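You operate a simulated robot arm through the tools that you are given. There is no shell and no other tool.

The job below is to be done with a simulated robot arm. You get a single attempt, and the scene is never put back.

Task
Lane 2 is jammed: set the crooked carton straight, release the held one and pick what the light shows.
Fine: put the red lever back; the straightened carton goes into the tote; press the green button once it is in.

Only the result counts: the job must be done as asked and must still hold three seconds after the hand-in. Knocking over, shifting, dropping, spilling or breaking anything else fails it.

Robot
A 7-joint arm with a fingered hand, fixed in place. Base frame: the origin is on the floor under the middle of its stand, x ahead of it, y to its left, z up. Units: m, degrees, N and s.
It reaches about 1.023 m from its shoulder. Its first joint turns from -166.0 to 166.0 degrees. Payload 4 kg.
Tool frame: the origin (TCP) lies between the finger pads and is the grasp point; the fingertips stand 0.03 m ahead of it; z points along the fingers, y is the line along which they close. The gripper opens to 0.104 m; its body begins 0.035 m behind the TCP. The gripper is a hand of 4 fingers: y runs from the thumb to the fingers, the wrist lies at [-0.015, -0.113, -0.19] in the tool frame, and closing takes about 1.5 s.
Orientation is that of the tool frame in the base frame, as [roll, pitch, yaw] about the fixed x, y, z axes, in that order (R = Rz(yaw) Ry(pitch) Rx(roll)). With the fingers straight down and the wrist toward the robot, the tool's x, y and z point along [0, 1, 0], [1, 0, 0] and [0, 0, -1] of the base frame.

Tools
- The arm moves only by the tool servo_tool. Its argument "motion" is a list of rows, each a list of 7 numbers: the finger opening in m, from 0 to 0.104, then the shift along the base's x, y, z in units of 20 mm (1.0 is 20 mm), then the turn, a rotation vector about the base's x, y, z in units of 8 degrees (1.0 is 8 degrees). In form: [[grip, x, y, z, wx, wy, wz], ...]. A call has 1 to 20 rows; each row shifts and turns the commanded pose from where the row before left it. A call with a number of a shift or a turn outside -1 to 1 is refused whole. Rows are played at 5 a second. More than 0.05 m and 8.6 degrees between two rows, or a gripper value outside its range, and nothing of the call is played. Where a pose cannot be reached the arm comes as near as it can. A force on the tool above 40 N (or 10 N above the force at the start of the call, whichever is more), or a blocked arm, ends the call early, and 0.2 s more pass. Each finger travels about 0.153 m/s and halts on what it meets, pressing with about 30 N; the grip force reading is that of the motor and also rises with nothing between the fingers. The clock runs only during rows and for 0.2 s after the last one: add rows that do not move to give the fingers time. The reply holds the time, the measured pose of the TCP, the force on the tool along the base axes, the opening and the grip force, in the units named above and with some noise, with the torque about the TCP (base axes, N m) and any sound that the robot's microphone picked up, and new pictures: "views" is both (left out), scene, wrist or none.
- Cameras (640 x 400 px; columns grow to the right, rows downward): "scene" is fixed at [0.4003, -0.5008, 1.3432]; the picture's right is [0.90, -0.44, 0.00], its down [-0.35, -0.71, -0.61] and it looks along [0.27, 0.55, -0.79] (base axes); focal length 259 px, centre (320, 200). "wrist" rides on the gripper at [0.061, -0.092, -0.13] in the tool frame; the picture's right is [-0.81, 0.27, -0.52], its down [-0.53, -0.71, 0.46] and it looks along [-0.24, 0.64, 0.72] (tool axes); focal length 275 px, centre (320, 200). There is no depth. A picture from a camera that has moved, and an enlarged one, comes with that camera's place and axes in the base frame and with its lens.
- grasp_type(shape): the hand has 4 fingers and takes this shape, open, in about a second: jaw (thumb against the fingers, like two jaws); tri (thumb and two fingers); tip (a fingertip pinch); poke (one finger out to press); point (the index stretched); flat (the hand flat); cup (the hand cupped); fist (a fist). The gripper value then closes the fingers along that shape, each until it touches; the sizes above hold for jaw. It gives what a move gives, with no picture.
- zoom(camera, box): a new picture of the part [left, top, right, bottom] of that camera's present view, enlarged. No time passes.
- finish_job(): hands the job in; it is judged then, once.

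Places have to be worked out from the pictures, the camera data and where the tool is seen. Open the gripper and draw the arm clear of the work before you hand the job in, unless the task says otherwise.

The tools are called as a command line: name --pt "numbers of a row" for each row, then --argument value for the rest, lists and objects as JSON in quotes. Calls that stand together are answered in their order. servo_tool: Moves the arm, as the interface text tells. Its arguments: {"type":"object","properties":{"motion":{"type":"array","items":{"type":"array","items":{"type":"number"}}},"views":{"type":"string","enum":["both","scene","wrist","none"]}},"required":["motion"]} The other tools are called the same way: grasp_type (shape) gives the hand a shape; zoom (camera, box) takes an enlarged picture of a part of a camera's view; finish_job () hands the job in.

At the start:

```text
time: 0.0
position: [0.7267, -0.1205, 1.0602]
tool_rot: [-179.9, 0.1, 89.9]
force: [0.5, 0.4, 0.7]
torque: [0.01, 0.0, 0.0]
opening: 0.1033
finger_force: 0.0
shape: jaw
```

scene: 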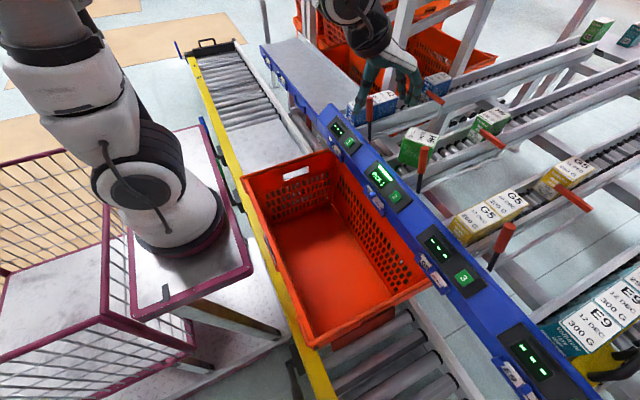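
wrist: 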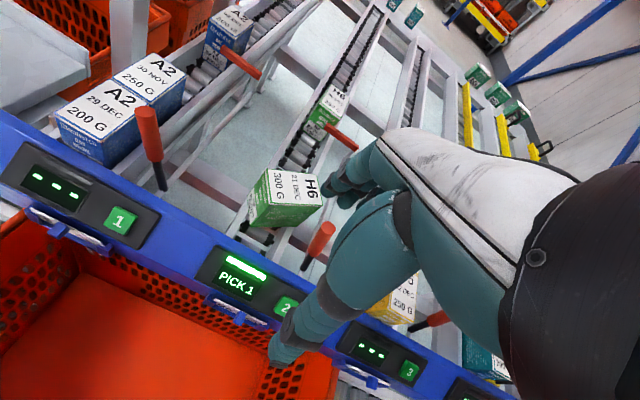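

The pictures show a flow rack with lanes 1–4; lane 2's display shows "PICK 1" and its green H6 carton sits crooked at the front. I zoom in on both cameras to study the lane, the red levers and the button before moving.

zoom --camera "scene" --box '[320, 60, 540, 220]'

zoom --camera "wrist" --box '[180, 60, 440, 340]'

zoom --camera "scene" --box '[380, 100, 520, 200]'

```text
2.50 times, centred on (430, 140) of scene
camera zoom: at [0.4003, -0.5008, 1.3432], right [0.9, -0.44, 0.0], down [-0.35, -0.71, -0.61], along [0.27, 0.55, -0.79], focal length 647 px, centre (45, 350)
```

zoom: 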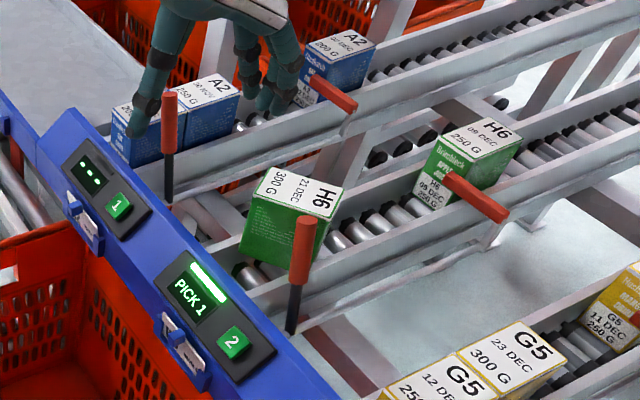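

```text
1.43 times, centred on (310, 200) of wrist
camera zoom: at [0.6353, -0.0593, 1.1906], right [0.27, -0.81, 0.52], down [-0.71, -0.53, -0.46], along [0.64, -0.24, -0.72], focal length 393 px, centre (334, 200)
```

zoom: 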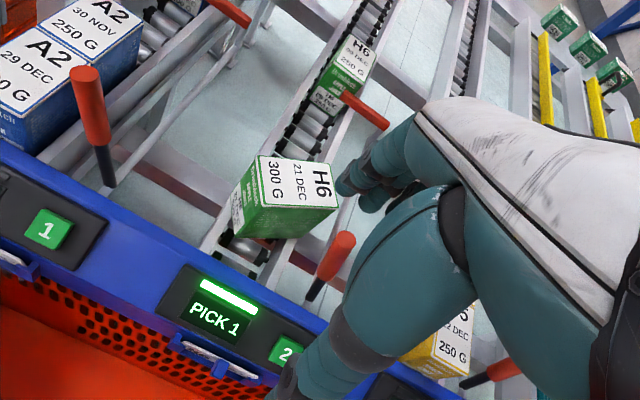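

```text
4.00 times, centred on (450, 150) of scene
camera zoom: at [0.4003, -0.5008, 1.3432], right [0.9, -0.44, 0.0], down [-0.35, -0.71, -0.61], along [0.27, 0.55, -0.79], focal length 1034 px, centre (-200, 400)
```

zoom: 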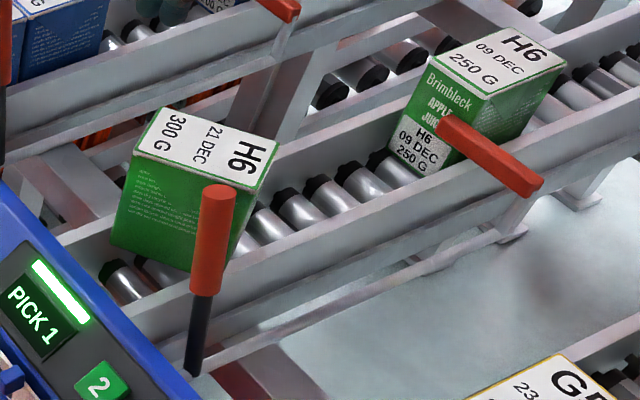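

The crooked H6 carton's top centre works out to about (0.90, -0.115, 0.895), twisted roughly 60° from the lane axis (x). The lane 2 lever's grip top is at about (0.846, -0.174, 0.92). I zoom in further to see the lever, gate bar, held carton and tote before moving.

zoom --camera "wrist" --box '[230, 150, 350, 300]'

zoom --camera "wrist" --box '[280, 70, 380, 170]'

zoom --camera "scene" --box '[430, 90, 510, 150]'

zoom --camera "scene" --box '[230, 140, 450, 350]'

zoom --camera "scene" --box '[440, 140, 640, 300]'

```text
2.67 times, centred on (290, 225) of wrist
camera zoom: at [0.6353, -0.0593, 1.1906], right [0.27, -0.81, 0.52], down [-0.71, -0.53, -0.46], along [0.64, -0.24, -0.72], focal length 734 px, centre (400, 133)
```

zoom: 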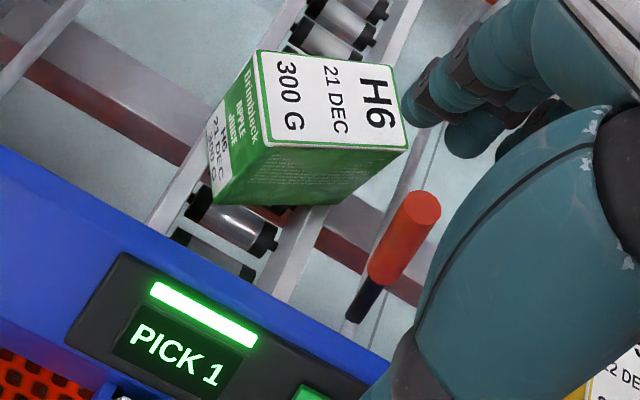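

```text
4.00 times, centred on (330, 120) of wrist
camera zoom: at [0.6353, -0.0593, 1.1906], right [0.27, -0.81, 0.52], down [-0.71, -0.53, -0.46], along [0.64, -0.24, -0.72], focal length 1101 px, centre (280, 520)
```

zoom: 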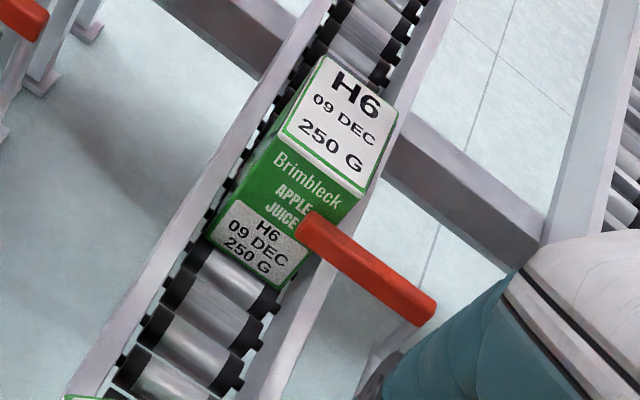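

```text
6.67 times, centred on (470, 120) of scene
camera zoom: at [0.4003, -0.5008, 1.3432], right [0.9, -0.44, 0.0], down [-0.35, -0.71, -0.61], along [0.27, 0.55, -0.79], focal length 1724 px, centre (-680, 733)
```

zoom: 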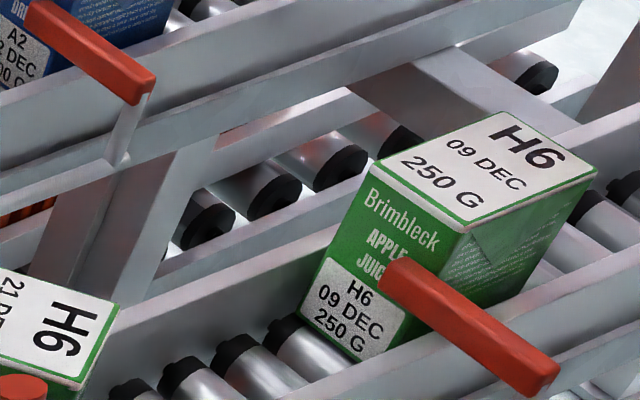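

```text
1.90 times, centred on (340, 245) of scene
camera zoom: at [0.4003, -0.5008, 1.3432], right [0.9, -0.44, 0.0], down [-0.35, -0.71, -0.61], along [0.27, 0.55, -0.79], focal length 493 px, centre (282, 114)
```

zoom: 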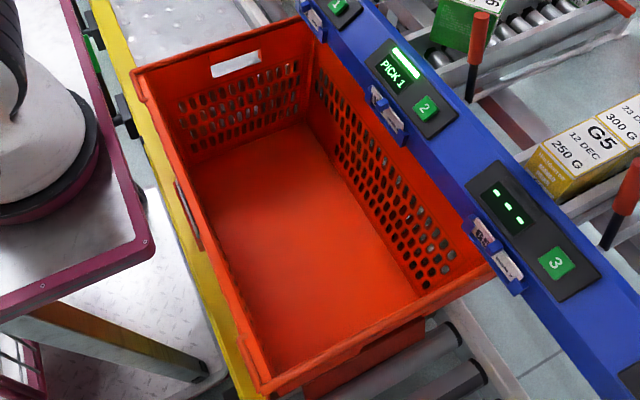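

```text
2.50 times, centred on (540, 220) of scene
camera zoom: at [0.4003, -0.5008, 1.3432], right [0.9, -0.44, 0.0], down [-0.35, -0.71, -0.61], along [0.27, 0.55, -0.79], focal length 647 px, centre (-230, 150)
```

zoom: 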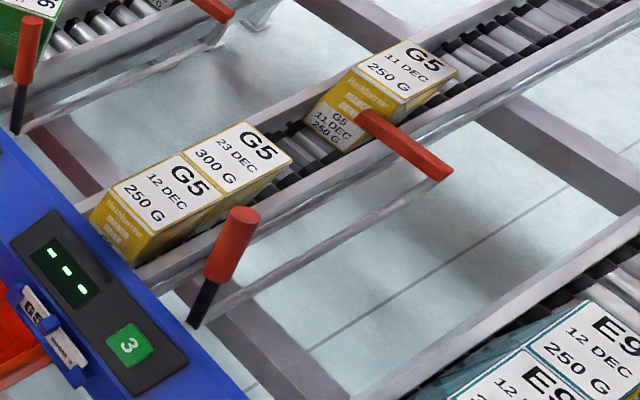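

The held carton's front face is at about x 1.143 (y -0.09 to -0.143), and its red gate bar sits just ahead of it at x 1.135. I move the hand a little forward and to the right, staying high, to get a closer wrist view of the crooked carton, lane rails and lever.

servo_tool --pt "0.104 0.9 -1 0 0 0 0" --pt "0.104 0.9 -1 0 0 0 0" --pt "0.104 0.9 -1 0 0 0 0" --pt "0.104 0.9 -1 0 0 0 0" --pt "0.104 0 0 0 0 0 0" --views "both"

```text
time: 1.2
position: [0.7999, -0.1993, 1.0597]
tool_rot: [180.0, 0.1, 90.0]
force: [0.2, -0.8, -0.2]
torque: [-0.02, 0.01, -0.02]
opening: 0.1038
finger_force: 0.0
shape: jaw
camera wrist: at [0.7069, -0.139, 1.1906], right [0.27, -0.81, 0.52], down [-0.71, -0.53, -0.46], along [0.64, -0.24, -0.72], focal length 275 px, centre (320, 200)
```

scene: 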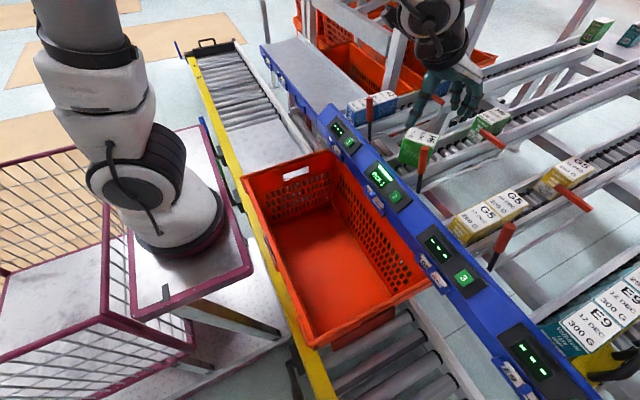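
wrist: 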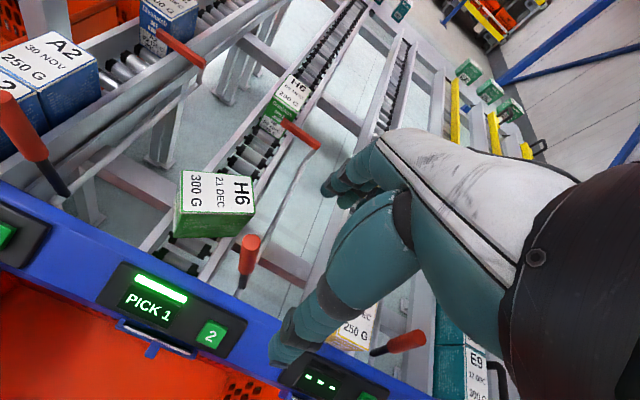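

The closer view shows the carton lying over the lane rails and a thin rod running from the lever along the lane to the gate bar. I zoom in on those parts.

zoom --camera "wrist" --box '[130, 140, 290, 300]'

zoom --camera "wrist" --box '[220, 60, 340, 170]'

zoom --camera "scene" --box '[380, 110, 460, 190]'

```text
2.50 times, centred on (210, 220) of wrist
camera zoom: at [0.7069, -0.139, 1.1906], right [0.27, -0.81, 0.52], down [-0.71, -0.53, -0.46], along [0.64, -0.24, -0.72], focal length 688 px, centre (595, 150)
```

zoom: 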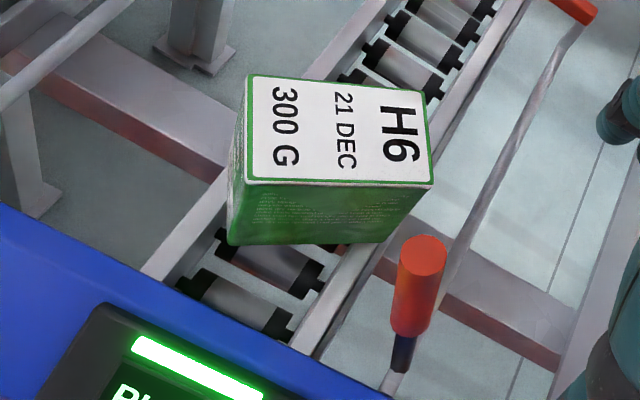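

```text
3.64 times, centred on (280, 115) of wrist
camera zoom: at [0.7069, -0.139, 1.1906], right [0.27, -0.81, 0.52], down [-0.71, -0.53, -0.46], along [0.64, -0.24, -0.72], focal length 1001 px, centre (466, 509)
```

zoom: 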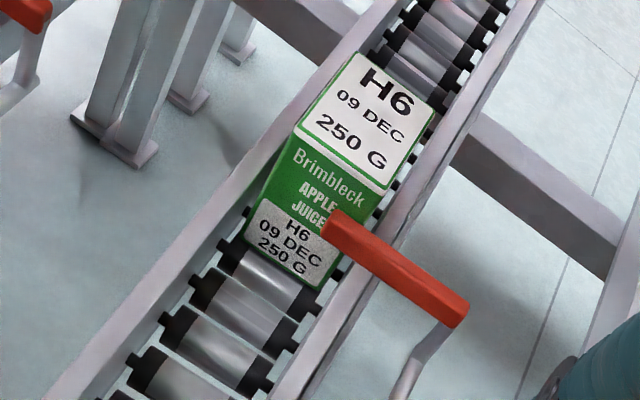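

```text
5.00 times, centred on (420, 150) of scene
camera zoom: at [0.4003, -0.5008, 1.3432], right [0.9, -0.44, 0.0], down [-0.35, -0.71, -0.61], along [0.27, 0.55, -0.79], focal length 1293 px, centre (-180, 450)
```

zoom: 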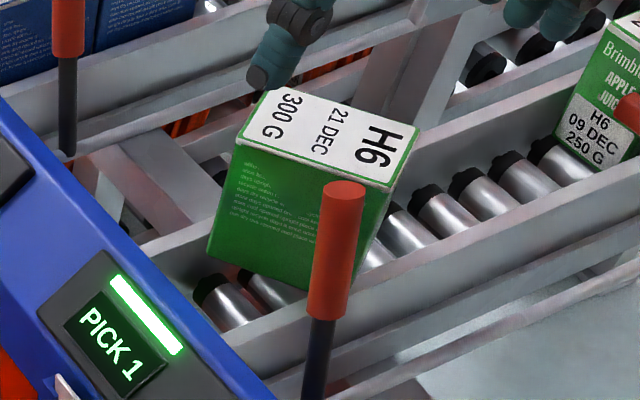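

Triangulating again, the carton's long axis (~0.083 m) points about -58° from x, and its bottom (~0.803) rests on the rails rather than the rollers (~0.777). The lane centre is y ≈ -0.116. I turn the hand by -58° and bring it above the carton, staying well clear.

servo_tool --pt "0.104 0.61 0.53 -0.25 0 0 -0.906" --pt "0.104 0.61 0.53 -0.25 0 0 -0.906" --pt "0.104 0.61 0.53 -0.25 0 0 -0.906" --pt "0.104 0.61 0.53 -0.25 0 0 -0.906" --pt "0.104 0.61 0.53 -0.25 0 0 -0.906" --pt "0.104 0.61 0.53 -0.25 0 0 -0.906" --pt "0.104 0.61 0.53 -0.25 0 0 -0.906" --pt "0.104 0.61 0.53 -0.25 0 0 -0.906" --pt "0.104 0 0 0 0 0 0" --views "both"

```text
time: 3.2
position: [0.8972, -0.1147, 1.0199]
tool_rot: [-180.0, 0.0, 31.9]
force: [-0.4, 0.0, -0.1]
torque: [0.01, 0.0, -0.01]
opening: 0.1038
finger_force: 0.1
shape: jaw
camera wrist: at [0.9005, -0.0053, 1.1508], right [-0.54, -0.66, 0.52], down [-0.83, 0.32, -0.46], along [0.13, -0.68, -0.72], focal length 275 px, centre (320, 200)
```

scene: 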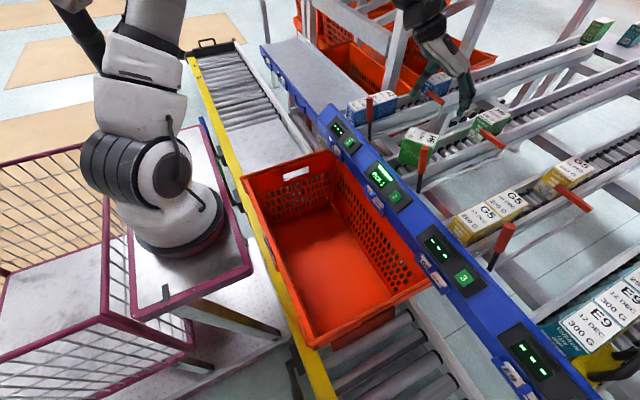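
wrist: 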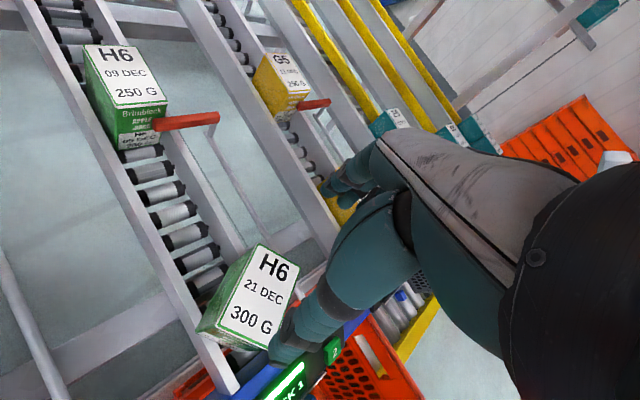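

The hand is now above the carton with its y axis along the carton's length, and the projection of the point below the TCP lands on the carton's centre. I zoom in to check the alignment before descending.

zoom --camera "wrist" --box '[170, 220, 350, 380]'

zoom --camera "scene" --box '[380, 40, 500, 190]'

```text
2.50 times, centred on (260, 300) of wrist
camera zoom: at [0.9005, -0.0053, 1.1508], right [-0.54, -0.66, 0.52], down [-0.83, 0.32, -0.46], along [0.13, -0.68, -0.72], focal length 688 px, centre (470, -50)
```

zoom: 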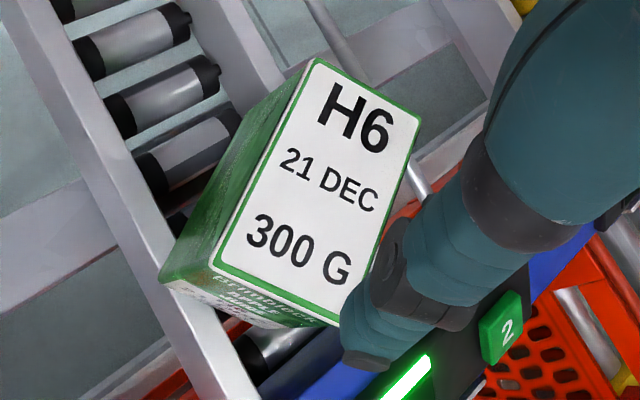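

```text
2.67 times, centred on (440, 115) of scene
camera zoom: at [0.4003, -0.5008, 1.3432], right [0.9, -0.44, 0.0], down [-0.35, -0.71, -0.61], along [0.27, 0.55, -0.79], focal length 690 px, centre (0, 427)
```

zoom: 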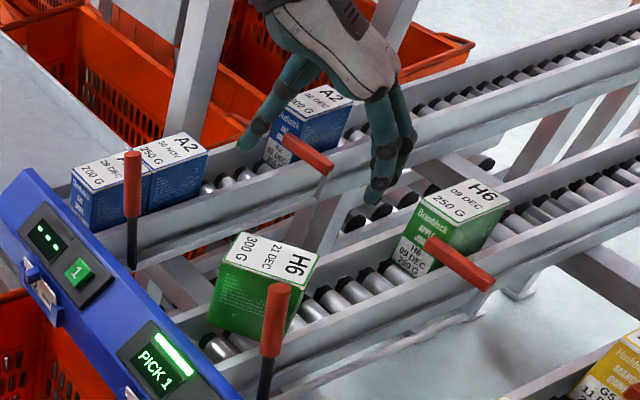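

The closer view puts the carton's top centre at about (0.893, -0.118) with its axis at -58°, which matches the hand. I shift by about (-3, -3) mm and descend to just above the carton's top to check finger clearance.

servo_tool --pt "0.104 -0.05 -0.05 -0.8 0 0 0" --pt "0.104 -0.05 -0.05 -0.8 0 0 0" --pt "0.104 -0.05 -0.05 -0.8 0 0 0" --pt "0.104 0 0 -0.8 0 0 0" --pt "0.104 0 0 -0.8 0 0 0" --pt "0.104 0 0 0 0 0 0" --views "both"

zoom --camera "wrist" --box '[220, 150, 400, 400]'

zoom --camera "scene" --box '[380, 70, 500, 190]'

```text
time: 4.6
position: [0.8929, -0.1176, 0.9395]
tool_rot: [179.9, 0.0, 32.0]
force: [-0.8, -0.1, 0.1]
torque: [0.0, -0.01, 0.0]
opening: 0.1037
finger_force: 0.0
shape: jaw
camera wrist: at [0.8966, -0.0082, 1.0701], right [-0.54, -0.66, 0.52], down [-0.83, 0.32, -0.46], along [0.13, -0.68, -0.72], focal length 275 px, centre (320, 200)
```

scene: 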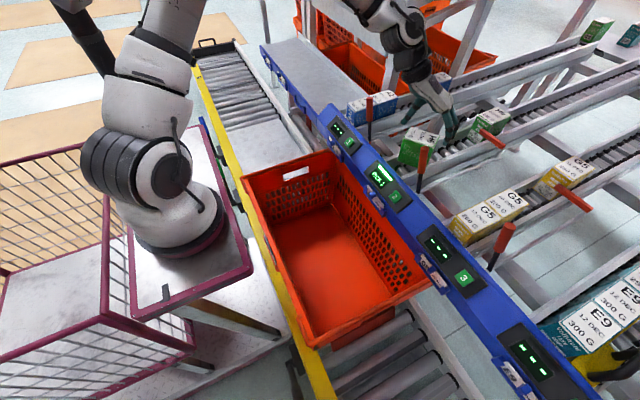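
wrist: 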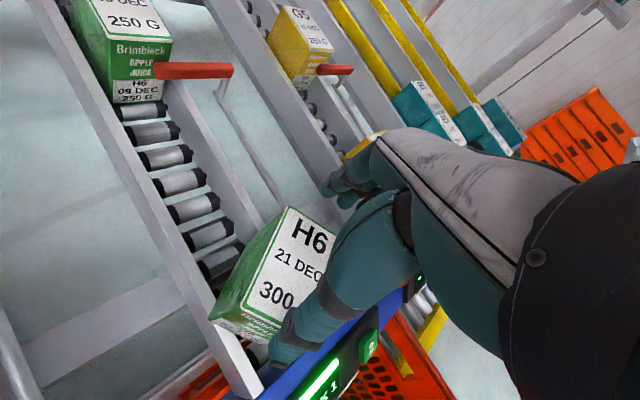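

```text
1.60 times, centred on (310, 275) of wrist
camera zoom: at [0.8966, -0.0082, 1.0701], right [-0.54, -0.66, 0.52], down [-0.83, 0.32, -0.46], along [0.13, -0.68, -0.72], focal length 440 px, centre (336, 80)
```

zoom: 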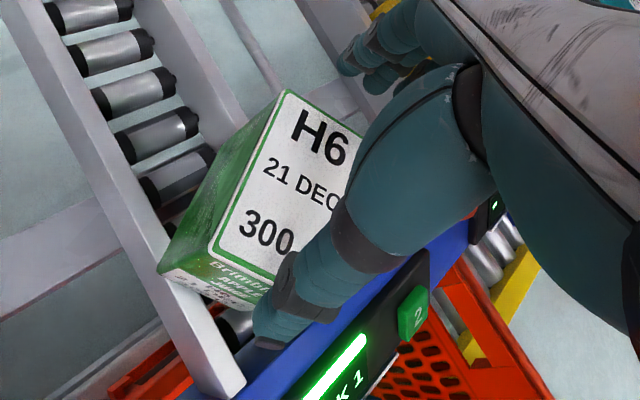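

```text
3.33 times, centred on (440, 130) of scene
camera zoom: at [0.4003, -0.5008, 1.3432], right [0.9, -0.44, 0.0], down [-0.35, -0.71, -0.61], along [0.27, 0.55, -0.79], focal length 862 px, centre (-80, 433)
```

zoom: 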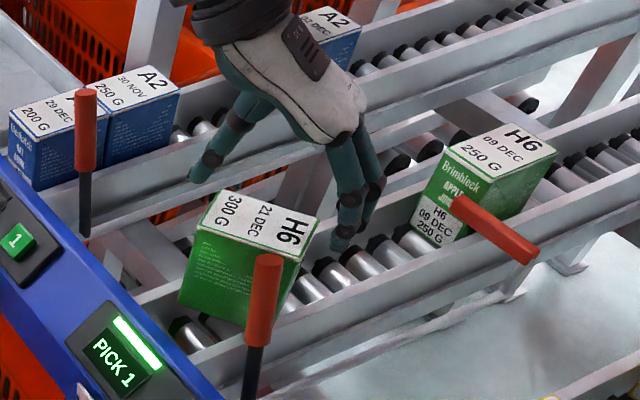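

Projecting the pads into the scene view gives about 11 mm clearance at both ends of the carton. I descend slowly to TCP z ≈ 0.876, so the fingertips straddle the carton while the palm stays above its top.

servo_tool --pt "0.104 0 0 -0.4 0 0 0" --pt "0.104 0 0 -0.4 0 0 0" --pt "0.104 0 0 -0.4 0 0 0" --pt "0.104 0 0 -0.4 0 0 0" --pt "0.104 0 0 -0.4 0 0 0" --pt "0.104 0 0 -0.4 0 0 0" --pt "0.104 0 0 -0.4 0 0 0" --pt "0.104 0 0 -0.4 0 0 0" --pt "0.104 0 0 0 0 0 0" --views "both"

zoom --camera "scene" --box '[380, 70, 500, 190]'

```text
time: 6.6
position: [0.894, -0.1194, 0.8784]
tool_rot: [179.9, -0.3, 32.0]
force: [1.3, 0.6, 29.1]
torque: [0.19, -0.05, -0.03]
opening: 0.104
finger_force: 0.1
shape: jaw
camera wrist: at [0.8969, -0.0083, 1.0087], right [-0.54, -0.66, 0.52], down [-0.83, 0.32, -0.46], along [0.14, -0.68, -0.72], focal length 275 px, centre (320, 200)
```

scene: 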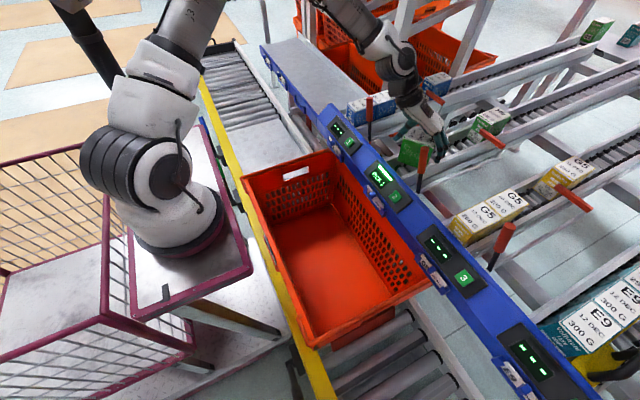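
wrist: 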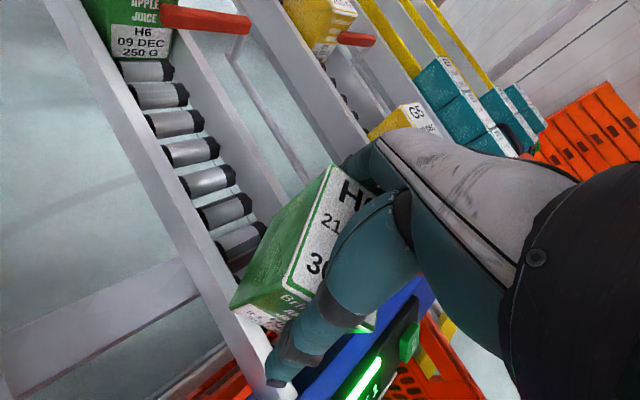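

```text
3.33 times, centred on (440, 130) of scene
camera zoom: at [0.4003, -0.5008, 1.3432], right [0.9, -0.44, 0.0], down [-0.35, -0.71, -0.61], along [0.27, 0.55, -0.79], focal length 862 px, centre (-80, 433)
```

zoom: 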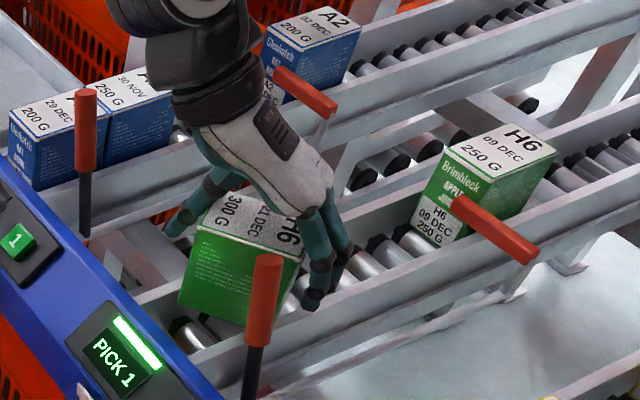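

The 29 N upward force acts almost through the TCP, so the palm is touching the carton's top. I lift about 6 mm to relieve it and check the force before closing.

servo_tool --pt "0.104 0 0 0.2 0 0 0" --pt "0.104 0 0 0.2 0 0 0" --pt "0.104 0 0 0 0 0 0" --views "none"

zoom --camera "scene" --box '[390, 100, 470, 180]'

```text
time: 7.4
position: [0.8932, -0.1185, 0.8844]
tool_rot: [-179.8, 0.1, 32.0]
force: [-1.2, 0.2, -1.4]
torque: [-0.02, 0.02, -0.01]
opening: 0.1037
finger_force: 0.1
shape: jaw
```

```text
5.00 times, centred on (430, 140) of scene
camera zoom: at [0.4003, -0.5008, 1.3432], right [0.9, -0.44, 0.0], down [-0.35, -0.71, -0.61], along [0.27, 0.55, -0.79], focal length 1293 px, centre (-230, 500)
```

zoom: 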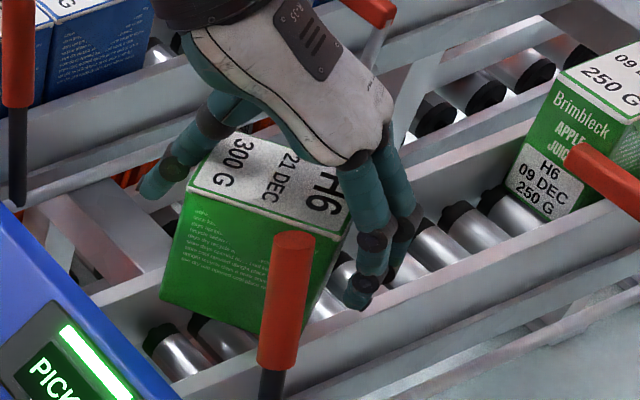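

The force is back to zero with the fingers straddling the carton. I close the hand on its ends and allow about 2 s.

servo_tool --pt "0.09 0 0 0 0 0 0" --pt "0.08 0 0 0 0 0 0" --pt "0.07 0 0 0 0 0 0" --pt "0.06 0 0 0 0 0 0" --pt "0.06 0 0 0 0 0 0" --pt "0.06 0 0 0 0 0 0" --pt "0.06 0 0 0 0 0 0" --pt "0.06 0 0 0 0 0 0" --views "both"

zoom --camera "scene" --box '[390, 100, 470, 180]'

```text
time: 9.2
position: [0.8939, -0.1181, 0.8842]
tool_rot: [-180.0, 0.0, 32.0]
force: [0.6, -0.2, 0.1]
torque: [-0.03, -0.03, 0.04]
opening: 0.0773
finger_force: 30.2
shape: jaw
camera wrist: at [0.897, -0.0083, 1.0148], right [-0.54, -0.66, 0.52], down [-0.83, 0.32, -0.46], along [0.13, -0.68, -0.72], focal length 275 px, centre (320, 200)
```

scene: 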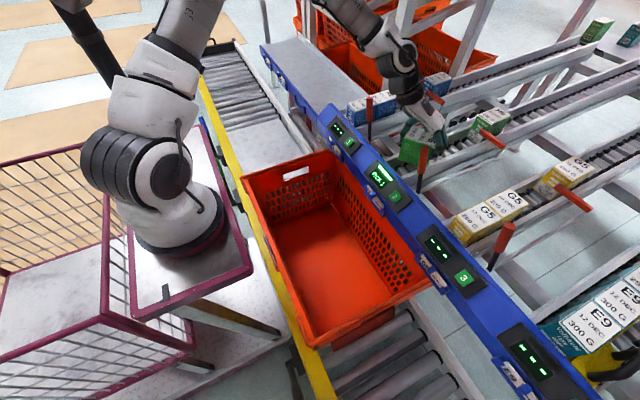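
wrist: 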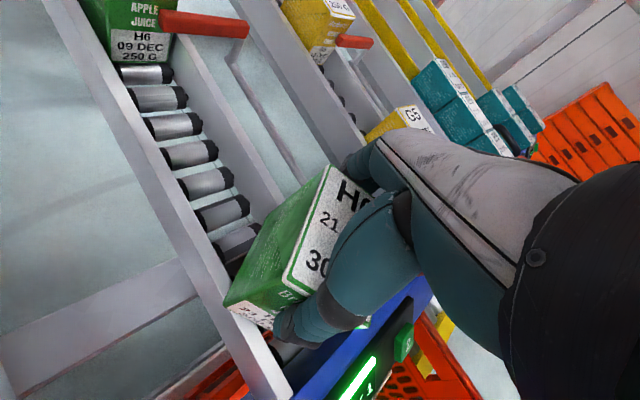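

```text
5.00 times, centred on (430, 140) of scene
camera zoom: at [0.4003, -0.5008, 1.3432], right [0.9, -0.44, 0.0], down [-0.35, -0.71, -0.61], along [0.27, 0.55, -0.79], focal length 1293 px, centre (-230, 500)
```

zoom: 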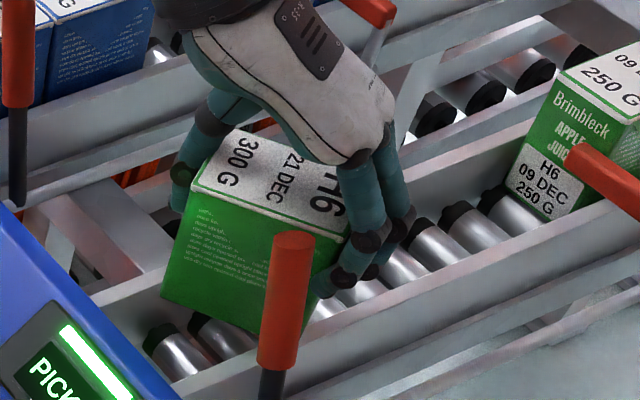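

The grip is firm at 0.077 m with 30 N. I lift the carton 4 cm clear of the rails and turn it +58° so its front faces the robot.

servo_tool --pt "0.06 0 0 0.5 0 0 0" --pt "0.06 0 0 0.75 0 0 0" --pt "0.06 0 0 0.75 0 0 0" --pt "0.06 0 0 0 0 0 0.906" --pt "0.06 0 0 0 0 0 0.906" --pt "0.06 0 0 0 0 0 0.906" --pt "0.06 0 0 0 0 0 0.906" --pt "0.06 0 0 0 0 0 0.906" --pt "0.06 0 0 0 0 0 0.906" --pt "0.06 0 0 0 0 0 0.906" --pt "0.06 0 0 0 0 0 0.906" --pt "0.06 0 0 0 0 0 0" --views "both"

zoom --camera "scene" --box '[380, 90, 480, 190]'

zoom --camera "wrist" --box '[160, 100, 380, 320]'

```text
time: 11.8
position: [0.8938, -0.118, 0.9257]
tool_rot: [-180.0, 0.0, 90.1]
force: [0.3, 1.0, -2.4]
torque: [-0.02, 0.01, 0.01]
opening: 0.077
finger_force: 30.1
shape: jaw
camera wrist: at [0.802, -0.0577, 1.0546], right [0.28, -0.81, 0.52], down [-0.71, -0.53, -0.46], along [0.65, -0.24, -0.72], focal length 275 px, centre (320, 200)
```

scene: 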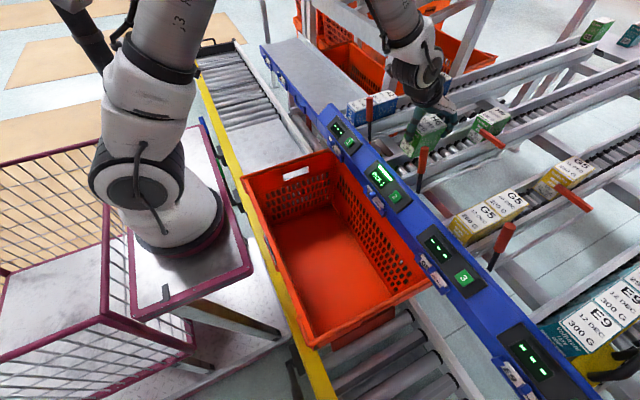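
wrist: 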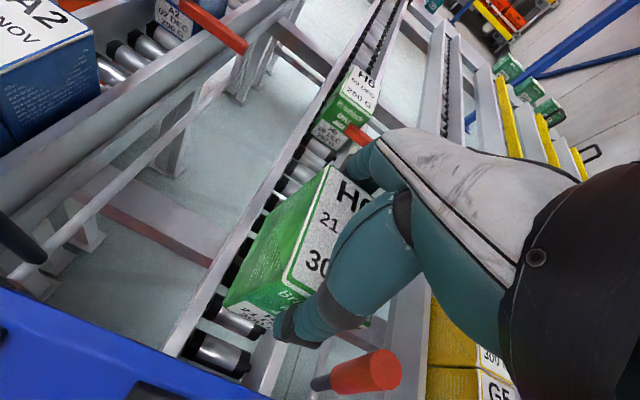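

```text
4.00 times, centred on (430, 140) of scene
camera zoom: at [0.4003, -0.5008, 1.3432], right [0.9, -0.44, 0.0], down [-0.35, -0.71, -0.61], along [0.27, 0.55, -0.79], focal length 1034 px, centre (-120, 440)
```

zoom: 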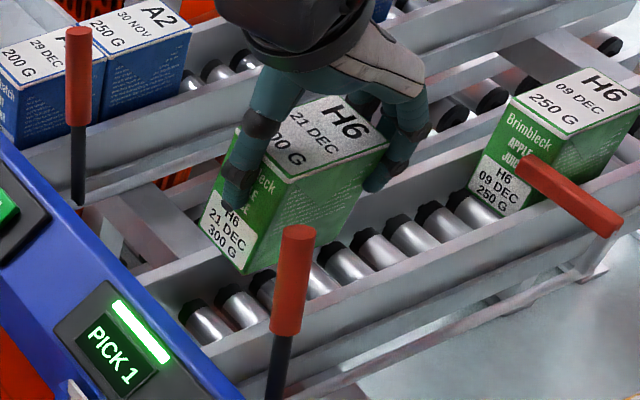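

```text
1.82 times, centred on (270, 210) of wrist
camera zoom: at [0.802, -0.0577, 1.0546], right [0.28, -0.81, 0.52], down [-0.71, -0.53, -0.46], along [0.65, -0.24, -0.72], focal length 500 px, centre (411, 182)
```

zoom: 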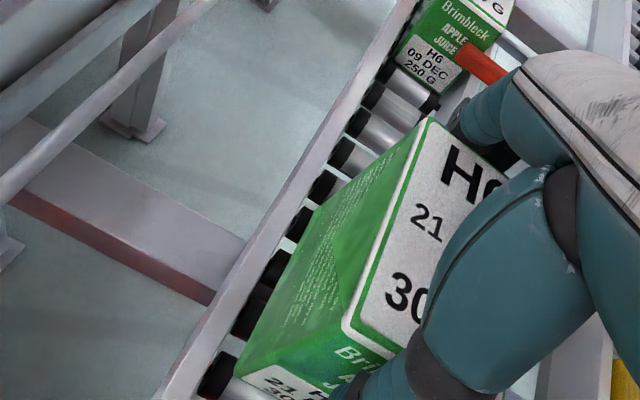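

The carton is turned to within about 1° of the lane, label facing the robot. Before lowering it I zoom in on the lane front to measure the rails' inner faces relative to the carton.

zoom --camera "wrist" --box '[150, 260, 350, 400]'

zoom --camera "wrist" --box '[250, 60, 400, 200]'

zoom --camera "scene" --box '[390, 120, 470, 190]'

```text
2.86 times, centred on (250, 330) of wrist
camera zoom: at [0.802, -0.0577, 1.0546], right [0.28, -0.81, 0.52], down [-0.71, -0.53, -0.46], along [0.65, -0.24, -0.72], focal length 786 px, centre (520, -171)
```

zoom: 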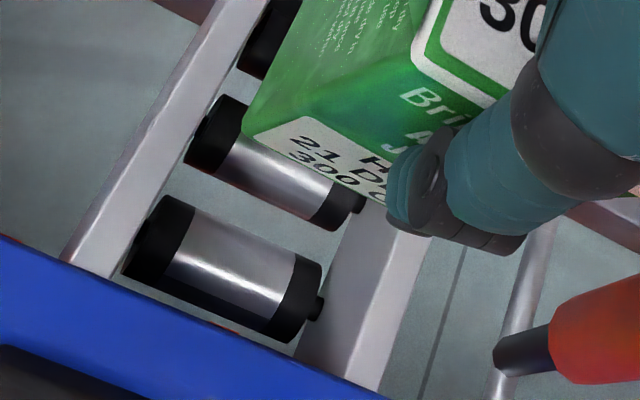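

```text
2.86 times, centred on (325, 130) of wrist
camera zoom: at [0.802, -0.0577, 1.0546], right [0.28, -0.81, 0.52], down [-0.71, -0.53, -0.46], along [0.65, -0.24, -0.72], focal length 786 px, centre (306, 400)
```

zoom: 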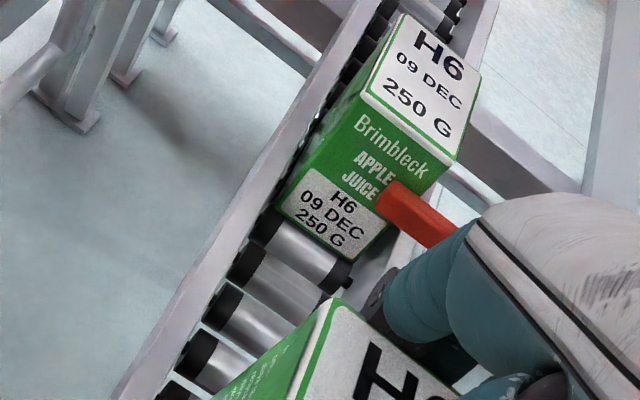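

```text
5.71 times, centred on (430, 155) of scene
camera zoom: at [0.4003, -0.5008, 1.3432], right [0.9, -0.44, 0.0], down [-0.35, -0.71, -0.61], along [0.27, 0.55, -0.79], focal length 1478 px, centre (-309, 457)
```

zoom: 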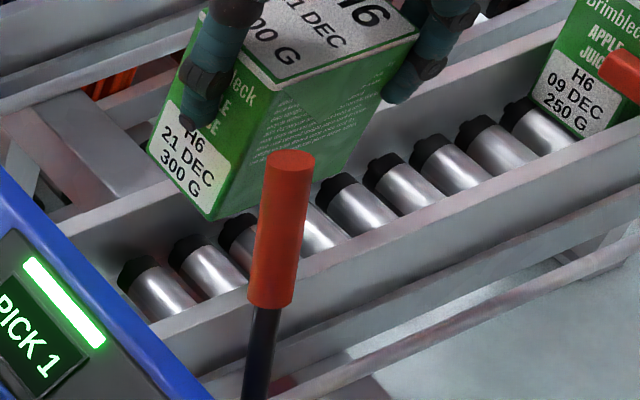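

The lane interior runs from y ≈ -0.080 to -0.150, and the carton's bottom is centred at about -0.1155, so it will fit with ~9 mm per side. I move it 1 cm toward the front and lower it toward the rollers, watching the force.

servo_tool --pt "0.06 -0.25 0 -0.5 0 0 0" --pt "0.06 -0.25 0 -0.5 0 0 0" --pt "0.06 0 0 -0.5 0 0 0" --pt "0.06 0 0 -0.5 0 0 0" --pt "0.06 0 0 -0.4 0 0 0" --pt "0.06 0 0 -0.3 0 0 0" --pt "0.06 0 0 -0.2 0 0 0" --pt "0.06 0 0 0 0 0 0" --views "both"

zoom --camera "scene" --box '[390, 110, 470, 190]'

zoom --camera "wrist" --box '[180, 150, 380, 360]'

```text
time: 13.6
position: [0.8839, -0.119, 0.8656]
tool_rot: [180.0, -0.1, 90.0]
force: [0.5, 0.6, -2.6]
torque: [0.02, 0.0, -0.02]
opening: 0.077
finger_force: 30.0
shape: jaw
camera wrist: at [0.7921, -0.0577, 0.9962], right [0.27, -0.81, 0.52], down [-0.71, -0.53, -0.46], along [0.64, -0.24, -0.72], focal length 275 px, centre (320, 200)
```

scene: 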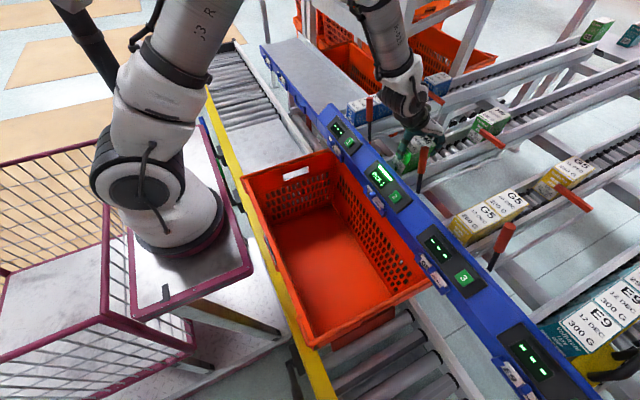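
wrist: 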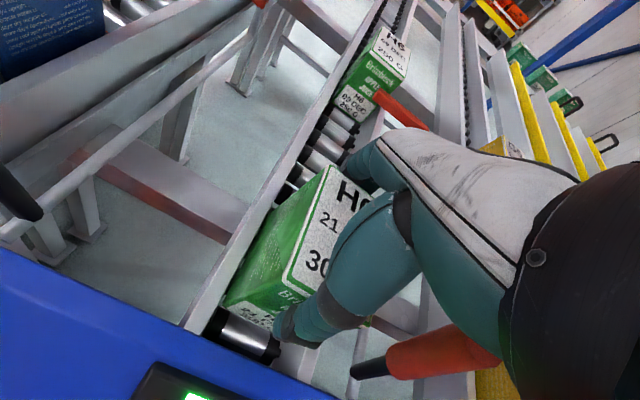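

```text
5.00 times, centred on (430, 150) of scene
camera zoom: at [0.4003, -0.5008, 1.3432], right [0.9, -0.44, 0.0], down [-0.35, -0.71, -0.61], along [0.27, 0.55, -0.79], focal length 1293 px, centre (-230, 450)
```

zoom: 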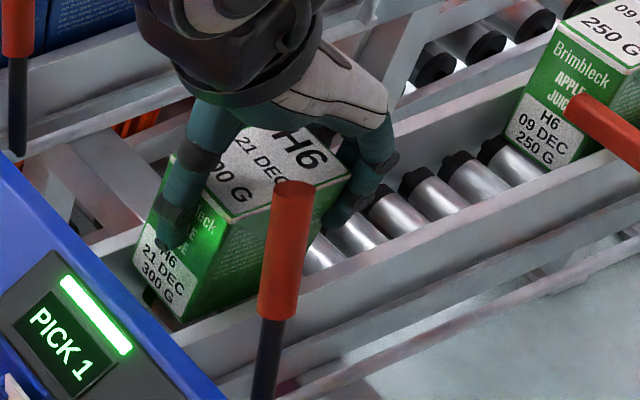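

```text
1.90 times, centred on (280, 255) of wrist
camera zoom: at [0.7921, -0.0577, 0.9962], right [0.27, -0.81, 0.52], down [-0.71, -0.53, -0.46], along [0.64, -0.24, -0.72], focal length 524 px, centre (396, 95)
```

zoom: 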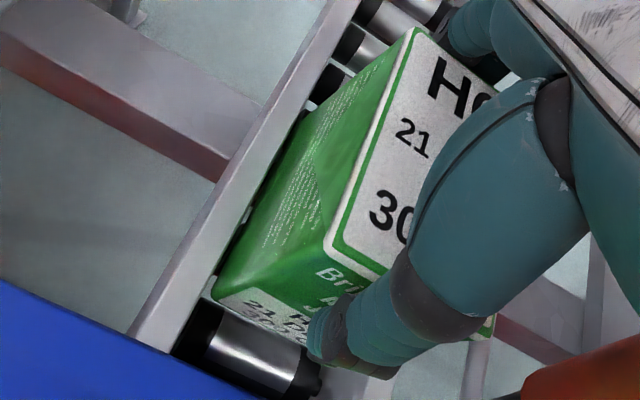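

The carton is between the rails and the force is still only its weight (2.6 N), so it hangs just above the rollers. I lower it further in 2 mm steps.

servo_tool --pt "0.06 0 0 -0.1 0 0 0" --pt "0.06 0 0 -0.1 0 0 0" --pt "0.06 0 0 -0.1 0 0 0" --pt "0.06 0 0 0 0 0 0" --views "none"

```text
time: 14.6
position: [0.8832, -0.1189, 0.8609]
tool_rot: [-180.0, 0.0, 90.0]
force: [-0.3, -0.5, -2.2]
torque: [0.0, 0.0, -0.03]
opening: 0.0768
finger_force: 29.6
shape: jaw
```

The force is unchanged, so there is no contact yet; I continue down in small steps.

servo_tool --pt "0.06 0 0 -0.1 0 0 0" --pt "0.06 0 0 -0.1 0 0 0" --pt "0.06 0 0 0 0 0 0" --views "none"

zoom --camera "scene" --box '[390, 110, 470, 190]'

zoom --camera "wrist" --box '[180, 200, 340, 360]'

```text
time: 15.4
position: [0.8822, -0.1186, 0.8556]
tool_rot: [180.0, 0.1, 89.9]
force: [-0.8, 0.3, -1.7]
torque: [0.0, -0.03, 0.02]
opening: 0.0768
finger_force: 29.8
shape: jaw
```

```text
5.00 times, centred on (430, 150) of scene
camera zoom: at [0.4003, -0.5008, 1.3432], right [0.9, -0.44, 0.0], down [-0.35, -0.71, -0.61], along [0.27, 0.55, -0.79], focal length 1293 px, centre (-230, 450)
```

zoom: 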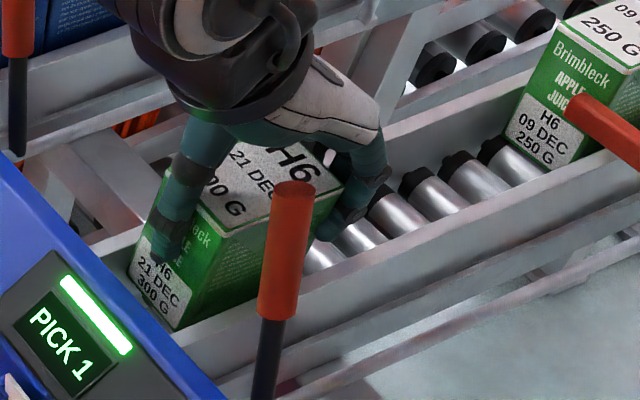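

```text
2.50 times, centred on (260, 280) of wrist
camera zoom: at [0.7918, -0.0574, 0.9863], right [0.28, -0.81, 0.52], down [-0.71, -0.53, -0.46], along [0.64, -0.24, -0.72], focal length 688 px, centre (470, 0)
```

zoom: 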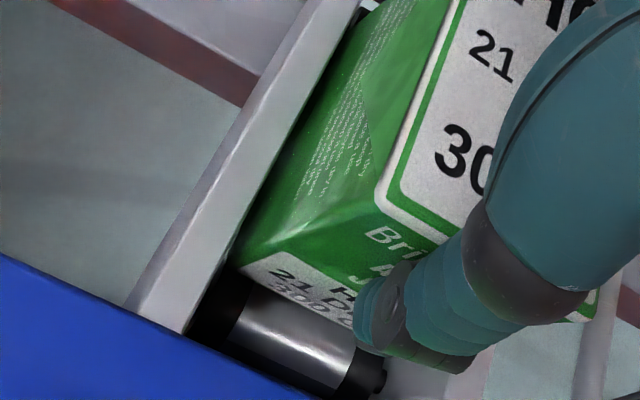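

Still only weight on the tool, so the rollers are slightly lower than I estimated. I continue in 2 mm steps.

servo_tool --pt "0.06 0 0 -0.1 0 0 0" --pt "0.06 0 0 -0.1 0 0 0" --pt "0.06 0 0 0 0 0 0" --views "none"

```text
time: 16.2
position: [0.8838, -0.1191, 0.8525]
tool_rot: [179.9, -0.1, 90.0]
force: [0.6, -1.0, 4.3]
torque: [-0.2, -0.29, -0.02]
opening: 0.0767
finger_force: 30.0
shape: jaw
```

Contact now: the net force has changed by about 7 N at the carton's rear edge, so it rests on the rollers. I open the hand gradually and let the carton settle.

servo_tool --pt "0.08 0 0 0 0 0 0" --pt "0.085 0 0 0 0 0 0" --pt "0.09 0 0 0 0 0 0" --pt "0.097 0 0 0 0 0 0" --pt "0.104 0 0 0 0 0 0" --pt "0.104 0 0 0 0 0 0" --pt "0.104 0 0 0 0 0 0" --views "both"

zoom --camera "scene" --box '[390, 110, 470, 190]'

zoom --camera "wrist" --box '[180, 160, 380, 360]'

```text
time: 17.8
position: [0.8818, -0.1196, 0.8526]
tool_rot: [-180.0, -0.1, 90.0]
force: [0.3, -0.1, -0.3]
torque: [-0.04, -0.05, 0.01]
opening: 0.104
finger_force: 0.1
shape: jaw
camera wrist: at [0.7919, -0.0575, 0.9825], right [0.27, -0.81, 0.52], down [-0.71, -0.53, -0.46], along [0.64, -0.24, -0.72], focal length 275 px, centre (320, 200)
```

scene: 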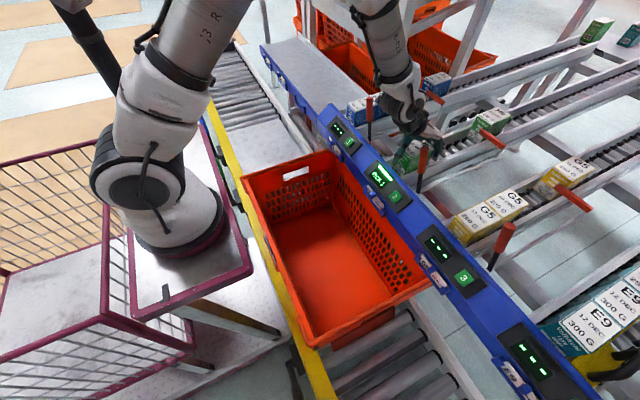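
wrist: 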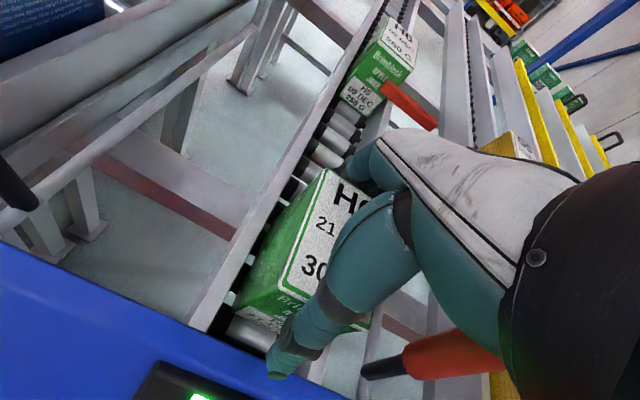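

```text
5.00 times, centred on (430, 150) of scene
camera zoom: at [0.4003, -0.5008, 1.3432], right [0.9, -0.44, 0.0], down [-0.35, -0.71, -0.61], along [0.27, 0.55, -0.79], focal length 1293 px, centre (-230, 450)
```

zoom: 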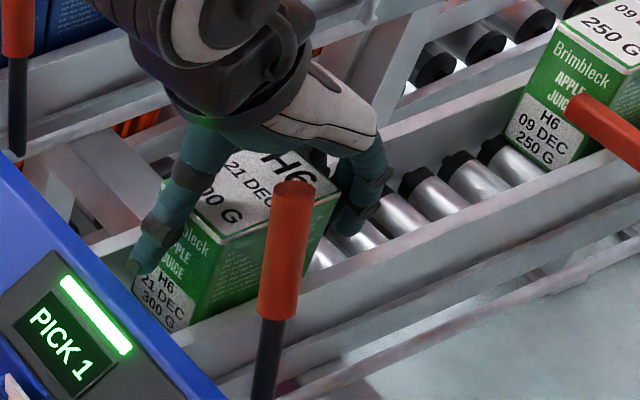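

```text
2.00 times, centred on (280, 260) of wrist
camera zoom: at [0.7919, -0.0575, 0.9825], right [0.27, -0.81, 0.52], down [-0.71, -0.53, -0.46], along [0.64, -0.24, -0.72], focal length 551 px, centre (400, 80)
```

zoom: 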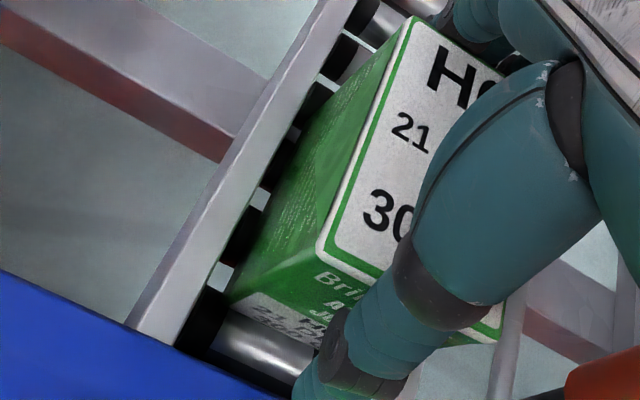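

The hand is open and the carton sits straight on the rollers between the rails. I raise the hand straight up and look at whether the carton rolls to the stop.

servo_tool --pt "0.104 0 0 0.5 0 0 0" --pt "0.104 0 0 0.75 0 0 0" --pt "0.104 0 0 1 0 0 0" --pt "0.104 0 0 1 0 0 0" --pt "0.104 0 0 1 0 0 0" --pt "0.104 0 0 1 0 0 0" --pt "0.104 0 0 1 0 0 0" --pt "0.104 0 0 0 0 0 0" --views "both"

zoom --camera "scene" --box '[380, 100, 500, 200]'

zoom --camera "wrist" --box '[150, 150, 350, 370]'

```text
time: 19.6
position: [0.883, -0.1186, 0.979]
tool_rot: [180.0, 0.0, 90.0]
force: [-0.8, -0.8, 0.3]
torque: [0.01, -0.01, -0.04]
opening: 0.1042
finger_force: 0.1
shape: jaw
camera wrist: at [0.7922, -0.0569, 1.1082], right [0.27, -0.81, 0.52], down [-0.71, -0.53, -0.46], along [0.64, -0.24, -0.72], focal length 275 px, centre (320, 200)
```

scene: 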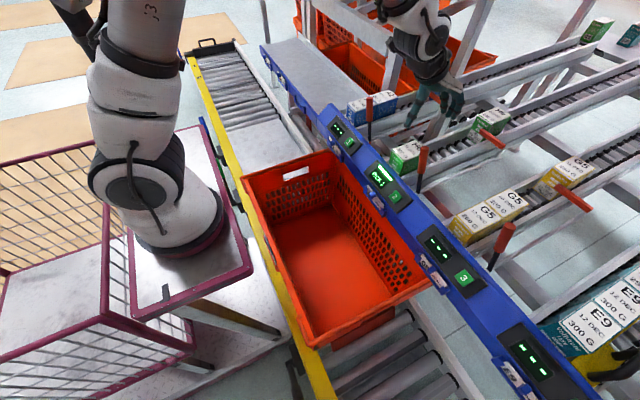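
wrist: 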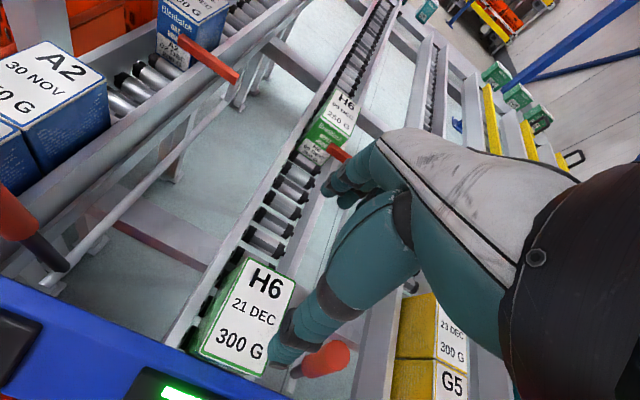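

```text
4.00 times, centred on (440, 150) of scene
camera zoom: at [0.4003, -0.5008, 1.3432], right [0.9, -0.44, 0.0], down [-0.35, -0.71, -0.61], along [0.27, 0.55, -0.79], focal length 1034 px, centre (-160, 400)
```

zoom: 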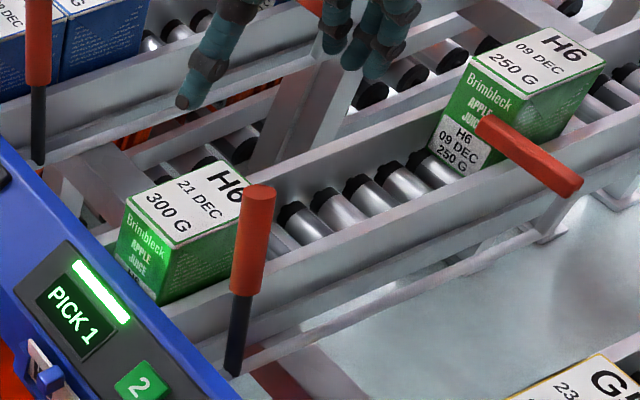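

```text
1.82 times, centred on (250, 260) of wrist
camera zoom: at [0.7922, -0.0569, 1.1082], right [0.27, -0.81, 0.52], down [-0.71, -0.53, -0.46], along [0.64, -0.24, -0.72], focal length 500 px, centre (447, 91)
```

zoom: 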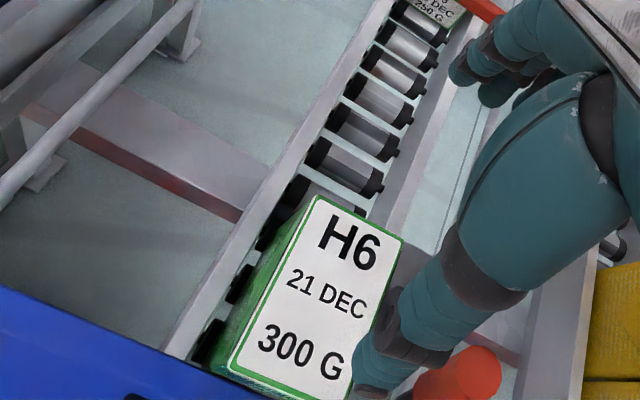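

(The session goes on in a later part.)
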